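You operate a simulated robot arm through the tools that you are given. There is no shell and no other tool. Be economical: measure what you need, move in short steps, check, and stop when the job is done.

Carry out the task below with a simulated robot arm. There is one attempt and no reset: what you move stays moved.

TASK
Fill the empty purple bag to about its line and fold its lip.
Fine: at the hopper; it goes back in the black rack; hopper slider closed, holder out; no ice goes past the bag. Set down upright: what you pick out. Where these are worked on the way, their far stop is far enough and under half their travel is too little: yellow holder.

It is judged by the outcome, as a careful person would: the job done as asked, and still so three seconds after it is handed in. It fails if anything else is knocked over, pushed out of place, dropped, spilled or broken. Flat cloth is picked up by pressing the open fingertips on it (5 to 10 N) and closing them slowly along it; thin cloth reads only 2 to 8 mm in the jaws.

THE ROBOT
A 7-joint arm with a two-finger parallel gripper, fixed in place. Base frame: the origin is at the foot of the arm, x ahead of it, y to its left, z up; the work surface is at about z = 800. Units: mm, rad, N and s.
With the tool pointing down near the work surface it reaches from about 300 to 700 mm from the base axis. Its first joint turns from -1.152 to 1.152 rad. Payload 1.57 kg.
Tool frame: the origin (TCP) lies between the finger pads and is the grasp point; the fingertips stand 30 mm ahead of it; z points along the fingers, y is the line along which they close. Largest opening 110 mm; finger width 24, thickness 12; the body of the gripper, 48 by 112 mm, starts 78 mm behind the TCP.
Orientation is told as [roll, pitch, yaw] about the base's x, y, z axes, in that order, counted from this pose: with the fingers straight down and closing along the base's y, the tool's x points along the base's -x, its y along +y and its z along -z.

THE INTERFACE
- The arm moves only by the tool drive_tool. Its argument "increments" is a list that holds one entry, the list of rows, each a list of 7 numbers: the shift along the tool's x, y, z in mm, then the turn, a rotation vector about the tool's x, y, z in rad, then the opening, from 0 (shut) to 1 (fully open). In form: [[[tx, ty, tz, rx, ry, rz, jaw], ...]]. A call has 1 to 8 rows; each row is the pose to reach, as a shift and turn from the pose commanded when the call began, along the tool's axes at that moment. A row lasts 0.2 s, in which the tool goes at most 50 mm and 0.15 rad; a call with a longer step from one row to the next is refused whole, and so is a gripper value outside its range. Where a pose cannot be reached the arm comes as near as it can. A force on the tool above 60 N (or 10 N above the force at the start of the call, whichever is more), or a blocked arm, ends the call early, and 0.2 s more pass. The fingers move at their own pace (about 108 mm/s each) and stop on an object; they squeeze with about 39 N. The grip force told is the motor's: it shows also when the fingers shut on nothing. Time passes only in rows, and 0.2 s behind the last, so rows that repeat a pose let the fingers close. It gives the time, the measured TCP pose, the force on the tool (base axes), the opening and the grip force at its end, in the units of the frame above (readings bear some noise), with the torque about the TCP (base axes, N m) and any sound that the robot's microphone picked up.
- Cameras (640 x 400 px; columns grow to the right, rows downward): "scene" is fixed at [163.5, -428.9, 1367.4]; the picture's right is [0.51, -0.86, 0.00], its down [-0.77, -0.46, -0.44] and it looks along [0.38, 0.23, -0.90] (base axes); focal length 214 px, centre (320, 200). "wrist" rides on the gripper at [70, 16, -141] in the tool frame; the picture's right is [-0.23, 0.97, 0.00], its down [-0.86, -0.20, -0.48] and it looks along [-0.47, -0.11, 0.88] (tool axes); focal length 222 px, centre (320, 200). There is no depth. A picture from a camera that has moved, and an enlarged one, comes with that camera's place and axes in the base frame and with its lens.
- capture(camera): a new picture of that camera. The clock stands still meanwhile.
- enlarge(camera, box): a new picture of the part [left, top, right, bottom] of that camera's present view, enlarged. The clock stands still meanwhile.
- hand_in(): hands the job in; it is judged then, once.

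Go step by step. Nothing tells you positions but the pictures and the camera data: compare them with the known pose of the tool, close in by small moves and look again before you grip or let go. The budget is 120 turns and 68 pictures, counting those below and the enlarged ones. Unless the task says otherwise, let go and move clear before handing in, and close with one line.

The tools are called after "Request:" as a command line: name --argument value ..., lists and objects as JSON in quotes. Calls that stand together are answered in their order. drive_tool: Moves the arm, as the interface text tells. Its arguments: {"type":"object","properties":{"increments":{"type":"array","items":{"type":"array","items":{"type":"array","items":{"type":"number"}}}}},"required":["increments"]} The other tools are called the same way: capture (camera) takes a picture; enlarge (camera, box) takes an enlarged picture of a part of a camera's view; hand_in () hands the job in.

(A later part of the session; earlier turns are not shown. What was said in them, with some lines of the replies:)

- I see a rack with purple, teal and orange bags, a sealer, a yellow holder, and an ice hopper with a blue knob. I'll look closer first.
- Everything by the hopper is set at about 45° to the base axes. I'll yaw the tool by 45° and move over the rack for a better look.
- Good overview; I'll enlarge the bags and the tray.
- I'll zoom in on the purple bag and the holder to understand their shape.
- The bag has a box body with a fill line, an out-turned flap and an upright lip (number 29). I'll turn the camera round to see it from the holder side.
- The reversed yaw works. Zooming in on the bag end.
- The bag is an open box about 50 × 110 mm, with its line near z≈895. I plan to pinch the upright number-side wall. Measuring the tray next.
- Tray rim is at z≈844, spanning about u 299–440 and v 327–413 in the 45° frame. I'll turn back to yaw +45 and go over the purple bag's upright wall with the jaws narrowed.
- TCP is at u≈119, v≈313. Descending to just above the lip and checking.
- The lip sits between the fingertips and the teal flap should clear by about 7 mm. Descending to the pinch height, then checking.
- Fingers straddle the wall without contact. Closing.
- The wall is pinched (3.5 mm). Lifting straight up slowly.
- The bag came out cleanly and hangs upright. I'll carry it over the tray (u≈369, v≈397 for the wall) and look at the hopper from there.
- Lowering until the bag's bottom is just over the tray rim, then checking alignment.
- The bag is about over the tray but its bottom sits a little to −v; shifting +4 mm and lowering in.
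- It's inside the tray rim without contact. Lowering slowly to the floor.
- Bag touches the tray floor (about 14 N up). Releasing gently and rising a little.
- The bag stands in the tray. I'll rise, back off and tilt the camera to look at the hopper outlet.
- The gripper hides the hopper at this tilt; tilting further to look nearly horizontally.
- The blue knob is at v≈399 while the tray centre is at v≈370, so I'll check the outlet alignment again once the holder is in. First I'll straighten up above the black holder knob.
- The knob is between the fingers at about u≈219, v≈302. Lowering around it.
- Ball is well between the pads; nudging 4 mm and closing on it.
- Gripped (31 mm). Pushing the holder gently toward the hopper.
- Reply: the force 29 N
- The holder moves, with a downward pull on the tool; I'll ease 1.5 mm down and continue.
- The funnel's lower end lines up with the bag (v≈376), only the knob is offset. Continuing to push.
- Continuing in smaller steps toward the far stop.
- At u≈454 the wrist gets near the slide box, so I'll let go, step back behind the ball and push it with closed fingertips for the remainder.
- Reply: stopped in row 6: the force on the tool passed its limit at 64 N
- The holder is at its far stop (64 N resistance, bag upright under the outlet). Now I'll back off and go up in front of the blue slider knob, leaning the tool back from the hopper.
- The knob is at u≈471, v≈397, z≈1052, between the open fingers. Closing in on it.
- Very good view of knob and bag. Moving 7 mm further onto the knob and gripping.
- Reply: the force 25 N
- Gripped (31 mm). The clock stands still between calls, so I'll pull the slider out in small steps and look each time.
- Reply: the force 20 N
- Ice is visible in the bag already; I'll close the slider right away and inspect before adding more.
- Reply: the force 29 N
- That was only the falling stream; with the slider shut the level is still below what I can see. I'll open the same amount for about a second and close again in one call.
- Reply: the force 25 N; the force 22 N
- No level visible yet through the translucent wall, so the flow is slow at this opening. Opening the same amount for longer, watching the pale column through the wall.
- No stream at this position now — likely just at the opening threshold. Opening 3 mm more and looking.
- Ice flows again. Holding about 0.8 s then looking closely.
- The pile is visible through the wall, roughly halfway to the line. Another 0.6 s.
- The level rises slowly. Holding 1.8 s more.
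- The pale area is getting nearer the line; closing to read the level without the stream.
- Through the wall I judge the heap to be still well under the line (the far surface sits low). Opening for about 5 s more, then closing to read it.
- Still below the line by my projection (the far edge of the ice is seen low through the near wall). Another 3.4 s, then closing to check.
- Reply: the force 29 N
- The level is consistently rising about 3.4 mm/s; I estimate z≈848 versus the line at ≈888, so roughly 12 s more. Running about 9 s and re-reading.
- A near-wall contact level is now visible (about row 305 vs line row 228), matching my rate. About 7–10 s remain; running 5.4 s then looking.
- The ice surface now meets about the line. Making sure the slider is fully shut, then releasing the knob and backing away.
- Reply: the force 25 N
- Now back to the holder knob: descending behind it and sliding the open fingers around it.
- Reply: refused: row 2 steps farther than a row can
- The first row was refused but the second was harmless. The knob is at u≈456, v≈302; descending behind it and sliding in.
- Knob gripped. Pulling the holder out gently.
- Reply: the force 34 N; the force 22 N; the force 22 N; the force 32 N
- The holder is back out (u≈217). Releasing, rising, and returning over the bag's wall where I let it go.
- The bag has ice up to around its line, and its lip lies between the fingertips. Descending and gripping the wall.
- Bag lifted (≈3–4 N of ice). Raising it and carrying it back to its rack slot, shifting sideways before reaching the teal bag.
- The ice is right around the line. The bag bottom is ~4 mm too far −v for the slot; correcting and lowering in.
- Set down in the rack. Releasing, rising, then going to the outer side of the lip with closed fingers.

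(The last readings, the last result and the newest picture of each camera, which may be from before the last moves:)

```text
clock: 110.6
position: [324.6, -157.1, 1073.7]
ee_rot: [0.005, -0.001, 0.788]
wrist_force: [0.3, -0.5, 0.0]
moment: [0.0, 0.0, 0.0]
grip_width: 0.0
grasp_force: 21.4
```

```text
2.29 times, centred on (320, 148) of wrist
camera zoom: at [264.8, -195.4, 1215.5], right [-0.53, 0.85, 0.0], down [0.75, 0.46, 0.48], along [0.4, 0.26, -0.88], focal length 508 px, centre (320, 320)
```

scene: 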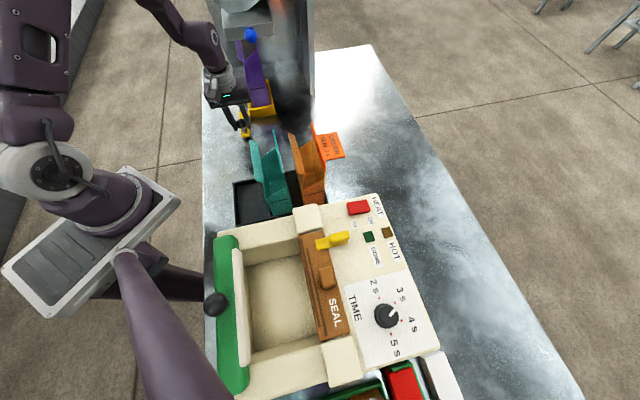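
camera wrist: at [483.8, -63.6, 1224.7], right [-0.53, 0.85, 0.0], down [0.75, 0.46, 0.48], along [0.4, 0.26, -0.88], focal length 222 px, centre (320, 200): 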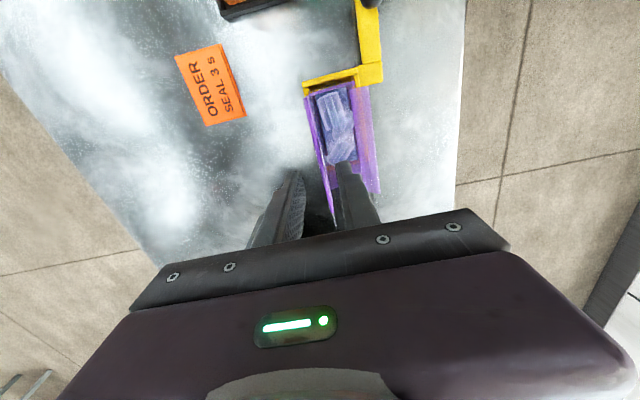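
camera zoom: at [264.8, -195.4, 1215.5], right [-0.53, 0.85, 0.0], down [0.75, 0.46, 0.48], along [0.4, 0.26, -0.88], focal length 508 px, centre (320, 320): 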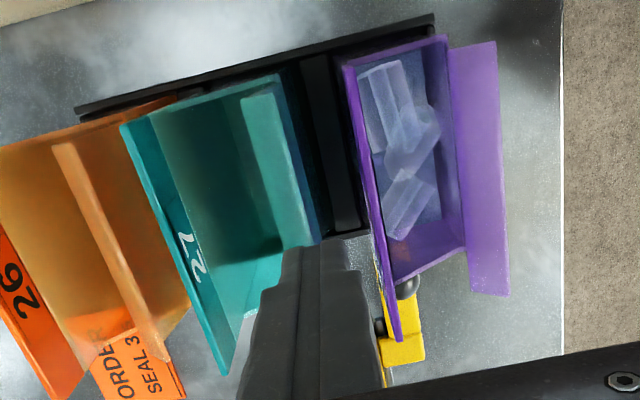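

The fingers are on the outer side of the lip, with clearance. Lowering so the tips stand just above the teal flap height, then sweeping the lip over.

Request:
drive_tool --increments '[[[0, 2, 15, 0, 0, 0, 0], [0, 2, 30, 0, 0, 0, 0], [0, 2, 38, 0, 0, 0, 0], [0, 2, 38, 0, 0, 0, 0]]]'

Request:
drive_tool --increments '[[[0, 6, 0, 0, 0, 0, 0], [0, 12, 0, 0, 0, 0, 0], [0, 18, 0, 0, 0, 0, 0], [0, 24, 1, 0, 0, 0, 0], [0, 30, 4, 0, 0, 0, 0], [0, 36, 8, 0, 0, 0, 0], [0, 40, 12, 0, 0, 0, 0]]]'

```text
clock: 111.6
position: [324.3, -154.9, 1035.5]
ee_rot: [0.004, 0.0, 0.787]
wrist_force: [0.6, 0.0, 0.2]
moment: [-0.02, 0.0, -0.01]
grip_width: 0.0
grasp_force: 21.5
```

```text
clock: 113.2
position: [295.8, -126.6, 1026.1]
ee_rot: [0.005, 0.0, 0.787]
wrist_force: [0.4, -1.1, 1.3]
moment: [0.01, -0.01, -0.01]
grip_width: 0.0
grasp_force: 21.4
```

Request:
drive_tool --increments '[[[0, 2, 4, 0, 0, 0, 0], [0, 4, 8, 0, 0, 0, 0], [0, 4, 12, 0, 0, 0, 0], [0, 4, 15, 0, 0, 0, 0], [0, 4, 15, 0, 0, 0, 0]]]'

Request:
enlarge --camera "scene" --box '[200, 130, 290, 225]'

```text
clock: 114.4
position: [290.8, -122.4, 1009.7]
ee_rot: [0.006, 0.0, 0.787]
wrist_force: [0.6, 0.1, -0.3]
moment: [-0.01, -0.05, -0.01]
grip_width: 0.3
grasp_force: 21.5
```

```text
4.21 times, centred on (245, 178) of scene
camera zoom: at [163.6, -428.9, 1367.4], right [0.51, -0.86, 0.0], down [-0.77, -0.46, -0.44], along [0.38, 0.23, -0.9], focal length 903 px, centre (636, 295)
```

zoom: 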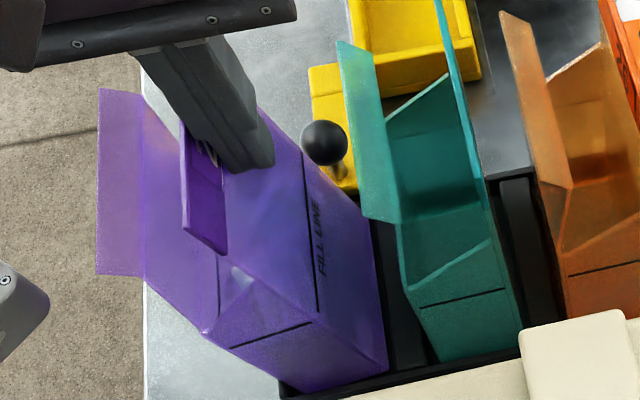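

The push below the hinge tipped the bag sideways instead of only folding the lip, so I'll ease the fingers back slowly to let it stand upright again, then rise.

Request:
drive_tool --increments '[[[0, -5, 0, 0, 0, 0, 0], [0, -10, 0, 0, 0, 0, 0], [0, -15, 0, 0, 0, 0, 0], [0, -20, 0, 0, 0, 0, 0], [0, -25, 0, 0, 0, 0, 0], [0, -30, 0, 0, 0, 0, 0], [0, -35, 0, 0, 0, 0, 0], [0, -37, 0, 0, 0, 0, 0]]]'

Request:
drive_tool --increments '[[[0, 0, -20, 0, 0, 0, 0], [0, 0, -45, 0, 0, 0, 0], [0, 15, -75, 0, 0, 0, 0], [0, 38, -75, 0, 0, 0, 0.4], [0, 38, -75, 0, 0, 0, 0.68], [0, 38, -75, 0, 0, 0, 0.68], [0, 38, -75, 0, 0, 0, 0.68]]]'

Request:
enlarge --camera "wrist" --box '[200, 50, 460, 230]'

```text
clock: 116.2
position: [318.7, -148.6, 1009.9]
ee_rot: [0.005, -0.002, 0.787]
wrist_force: [-0.3, -0.1, -0.2]
moment: [0.01, -0.02, 0.0]
grip_width: 0.0
grasp_force: 21.7
```

```text
clock: 117.8
position: [290.4, -123.8, 1086.4]
ee_rot: [0.006, 0.001, 0.787]
wrist_force: [0.5, 0.3, 0.6]
moment: [0.0, 0.0, 0.02]
grip_width: 74.6
grasp_force: 0.0
```

```text
2.22 times, centred on (330, 140) of wrist
camera zoom: at [230.8, -162.5, 1226.6], right [-0.53, 0.85, 0.0], down [0.75, 0.46, 0.48], along [0.4, 0.26, -0.88], focal length 494 px, centre (298, 333)
```

zoom: 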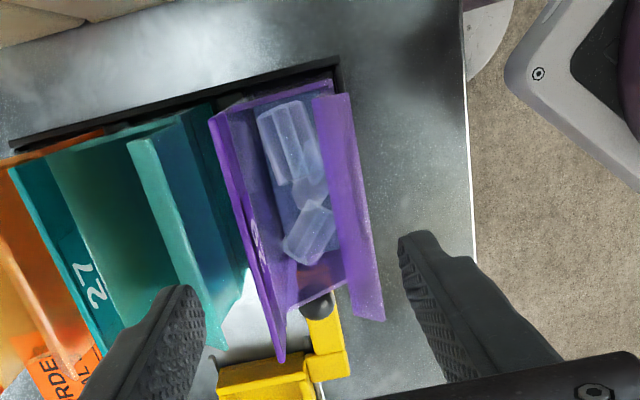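

The bag is upright again (lip at v≈316, opposite flap edge at v≈261). I'll support the flap edge with one finger while the other finger folds the lip over: first tilting slightly and lowering astride.

Request:
drive_tool --increments '[[[0, 3, 0, 0.06, 0, 0, 0.68], [0, 5, 0, 0.12, 0, 0, 0.68], [0, 5, 20, 0.12, 0, 0, 0.68], [0, 5, 40, 0.12, 0, 0, 0.68], [0, 5, 55, 0.12, 0, 0, 0.68], [0, 5, 62, 0.12, 0, 0, 0.68], [0, 5, 62, 0.12, 0, 0, 0.68]]]'

Request:
drive_tool --increments '[[[0, 0.4, 0, 0, 0, 0, 0.55], [0, 3, 0, 0, 0, 0, 0.5], [0, 5.4, 0, 0, 0, 0, 0.455], [0, 9.4, 0, 0, 0, 0, 0.38], [0, 12.4, 0, 0, 0, 0, 0.327], [0, 15.4, 0, 0, 0, 0, 0.273], [0, 15.4, 0, 0, 0, 0, 0.273]]]'

```text
clock: 119.4
position: [288.2, -114.6, 1028.8]
ee_rot: [-0.079, -0.029, 0.787]
wrist_force: [0.3, -0.4, -0.1]
moment: [0.0, 0.02, 0.01]
grip_width: 74.9
grasp_force: 0.1
out of reach, approached as far as the arm can: row 5, 6
```

```text
clock: 121.0
position: [277.7, -107.7, 1022.4]
ee_rot: [-0.117, 0.0, 0.787]
wrist_force: [0.3, -0.6, -0.3]
moment: [0.0, -0.02, 0.01]
grip_width: 30.5
grasp_force: 0.3
out of reach, approached as far as the arm can: row 1, 2, 3, 4
```

The fold went through without resistance (jaws at 30 mm). Now pressing the lip down with the same finger.

Request:
drive_tool --increments '[[[0, 1, 0, 0, 0, 0, 0.3], [0, 1, 0, 0, 0, 0, 0.3], [0, 1, 3, 0, 0, 0, 0.3], [0, 1, 6, 0, 0, 0, 0.3], [0, 1, 9, 0, 0, 0, 0.3], [0, 1, 11, 0, 0, 0, 0.3], [0, 1, 11, 0, 0, 0, 0.3]]]'

```text
clock: 122.6
position: [277.6, -108.3, 1009.4]
ee_rot: [-0.115, -0.001, 0.788]
wrist_force: [0.0, -0.5, -0.1]
moment: [-0.01, -0.02, 0.02]
grip_width: 33.2
grasp_force: 0.2
```

Rising, straightening, and pressing once more from above with closed fingers to set the fold.

Request:
drive_tool --increments '[[[0, 0, -20, 0, 0, 0, 0.3], [0, 0, -45, 0, 0, 0, 0.3], [0, -8, -60, -0.06, 0, 0, 0.1], [0, -18, -60, -0.117, 0, 0, 0], [0, -24, -60, -0.117, 0, 0, 0], [0, -24, -60, -0.117, 0, 0, 0]]]'

Request:
drive_tool --increments '[[[0, 0, 15, 0, 0, 0, 0], [0, 0, 30, 0, 0, 0, 0], [0, 0, 40, 0, 0, 0, 0], [0, 0, 48, 0, 0, 0, 0], [0, 0, 54, 0, 0, 0, 0], [0, 0, 58, 0, 0, 0, 0], [0, 0, 58, 0, 0, 0, 0]]]'

```text
clock: 124.0
position: [289.3, -121.8, 1072.8]
ee_rot: [0.002, 0.001, 0.787]
wrist_force: [0.4, -0.4, 0.0]
moment: [0.02, 0.04, -0.01]
grip_width: 0.1
grasp_force: 21.4
```

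```text
clock: 125.6
position: [289.5, -121.2, 1014.9]
ee_rot: [0.001, 0.001, 0.788]
wrist_force: [-0.3, 0.1, 0.8]
moment: [0.04, 0.01, 0.03]
grip_width: 0.0
grasp_force: 20.9
```

Request:
drive_tool --increments '[[[0, 0, -30, 0, 0, 0, 0], [0, 0, -70, 0, 0, 0, 0], [0, 0, -110, 0, 0, 0, 0], [-40, 0, -130, 0, 0, 0, 0], [-80, 0, -150, 0, 0, 0, 0], [-120, 0, -150, 0, 0, 0, 0], [-150, 0, -150, 0, 0, 0, 0], [-180, 0, -150, 0, 0, 0, 0]]]'

Request:
enlarge --camera "scene" --box '[195, 110, 305, 225]'

```text
clock: 127.4
position: [418.9, 7.2, 1162.5]
ee_rot: [0.001, 0.0, 0.787]
wrist_force: [0.5, -0.5, 0.5]
moment: [0.02, -0.02, 0.0]
grip_width: 0.0
grasp_force: 21.7
```

```text
3.48 times, centred on (250, 168) of scene
camera zoom: at [163.5, -428.9, 1367.4], right [0.51, -0.86, 0.0], down [-0.77, -0.46, -0.44], along [0.38, 0.23, -0.9], focal length 746 px, centre (564, 313)
```

zoom: 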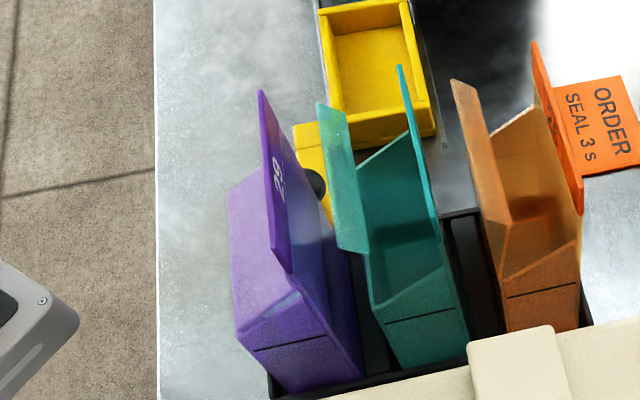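

The hinged lip turns out to be the opposite (−v) panel, and the squeeze folded it over the mouth; the numbered wall is rigid. I'll press it down gently once from above to make sure it is fully folded.

Request:
drive_tool --increments '[[[45, 1, 0, 0, 0, 0, 0], [90, 2, 0, 0, 0, 0, 0], [135, 2, 0, 0, 0, 0, 0], [182, 2, 0, 0, 0, 0, 0], [182, 2, 45, 0, 0, 0, 0], [182, 2, 90, 0, 0, 0, 0], [182, 2, 130, 0, 0, 0, 0], [182, 2, 147, 0, 0, 0, 0]]]'

Request:
drive_tool --increments '[[[0, 0, 5, 0, 0, 0, 0], [0, 0, 10, 0, 0, 0, 0], [0, 0, 15, 0, 0, 0, 0], [0, 0, 20, 0, 0, 0, 0], [0, 0, 20, 0, 0, 0, 0]]]'

```text
clock: 129.2
position: [286.4, -119.8, 1017.2]
ee_rot: [0.003, 0.0, 0.787]
wrist_force: [0.5, 1.0, -0.9]
moment: [-0.01, 0.0, -0.02]
grip_width: 0.0
grasp_force: 21.1
```

```text
clock: 130.4
position: [286.7, -120.4, 998.4]
ee_rot: [0.001, -0.001, 0.787]
wrist_force: [-0.4, 0.1, 0.0]
moment: [-0.02, 0.01, -0.01]
grip_width: 0.0
grasp_force: 21.6
```

Request:
drive_tool --increments '[[[0, 0, 3, 0, 0, 0, 0], [0, 0, 6, 0, 0, 0, 0], [0, 0, 9, 0, 0, 0, 0], [0, 0, 12, 0, 0, 0, 0], [0, 0, 12, 0, 0, 0, 0]]]'

Request:
drive_tool --increments '[[[0, 0, 3, 0, 0, 0, 0], [0, 0, 6, 0, 0, 0, 0], [0, 0, 8, 0, 0, 0, 0], [0, 0, 8, 0, 0, 0, 0]]]'

```text
clock: 131.6
position: [286.1, -121.3, 986.2]
ee_rot: [0.002, -0.001, 0.789]
wrist_force: [-0.4, 0.0, 0.1]
moment: [0.0, 0.0, 0.01]
grip_width: 0.1
grasp_force: 21.1
```

```text
clock: 132.6
position: [286.7, -118.7, 978.4]
ee_rot: [0.001, -0.002, 0.788]
wrist_force: [-1.7, 2.0, 13.1]
moment: [-0.04, -0.06, -0.02]
grip_width: 0.0
grasp_force: 21.3
```

Firm contact (13 N) at exactly the seat height, so the lip is folded down fully. Rising straight up and moving clear.

Request:
drive_tool --increments '[[[0, 0, -8, 0, 0, 0, 0], [0, 0, -30, 0, 0, 0, 0], [0, 0, -70, 0, 0, 0, 0], [0, 0, -110, 0, 0, 0, 0], [0, 0, -150, 0, 0, 0, 0], [-40, 0, -180, 0, 0, 0, 0], [-80, 0, -190, 0, 0, 0, 0], [-120, 0, -190, 0, 0, 0, 0]]]'

Request:
drive_tool --increments '[[[0, 0, 0, 0, 0, 0, 0], [0, 0, 0, 0, 0, 0, 0]]]'

Request:
hand_in

```text
clock: 134.4
position: [371.3, -37.9, 1168.6]
ee_rot: [0.001, 0.0, 0.787]
wrist_force: [0.1, 0.3, -0.1]
moment: [-0.04, 0.01, 0.05]
grip_width: 0.0
grasp_force: 21.6
```

```text
clock: 135.0
position: [371.1, -36.5, 1169.1]
ee_rot: [0.002, 0.001, 0.787]
wrist_force: [-0.1, 1.0, -0.2]
moment: [-0.02, -0.02, 0.0]
grip_width: 0.0
grasp_force: 21.1
```

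```text
The job is handed in.
```

I handed in with the purple bag filled to about its line, its lip folded, and the bag upright in the black rack; the slider is closed, the holder is out, and I saw no ice outside the bag. The final press on the lip and the closed slider were checked by force and position readings, because my picture budget had run out. While folding, I briefly tipped the bag about 12° in its slot, and it stood upright again.
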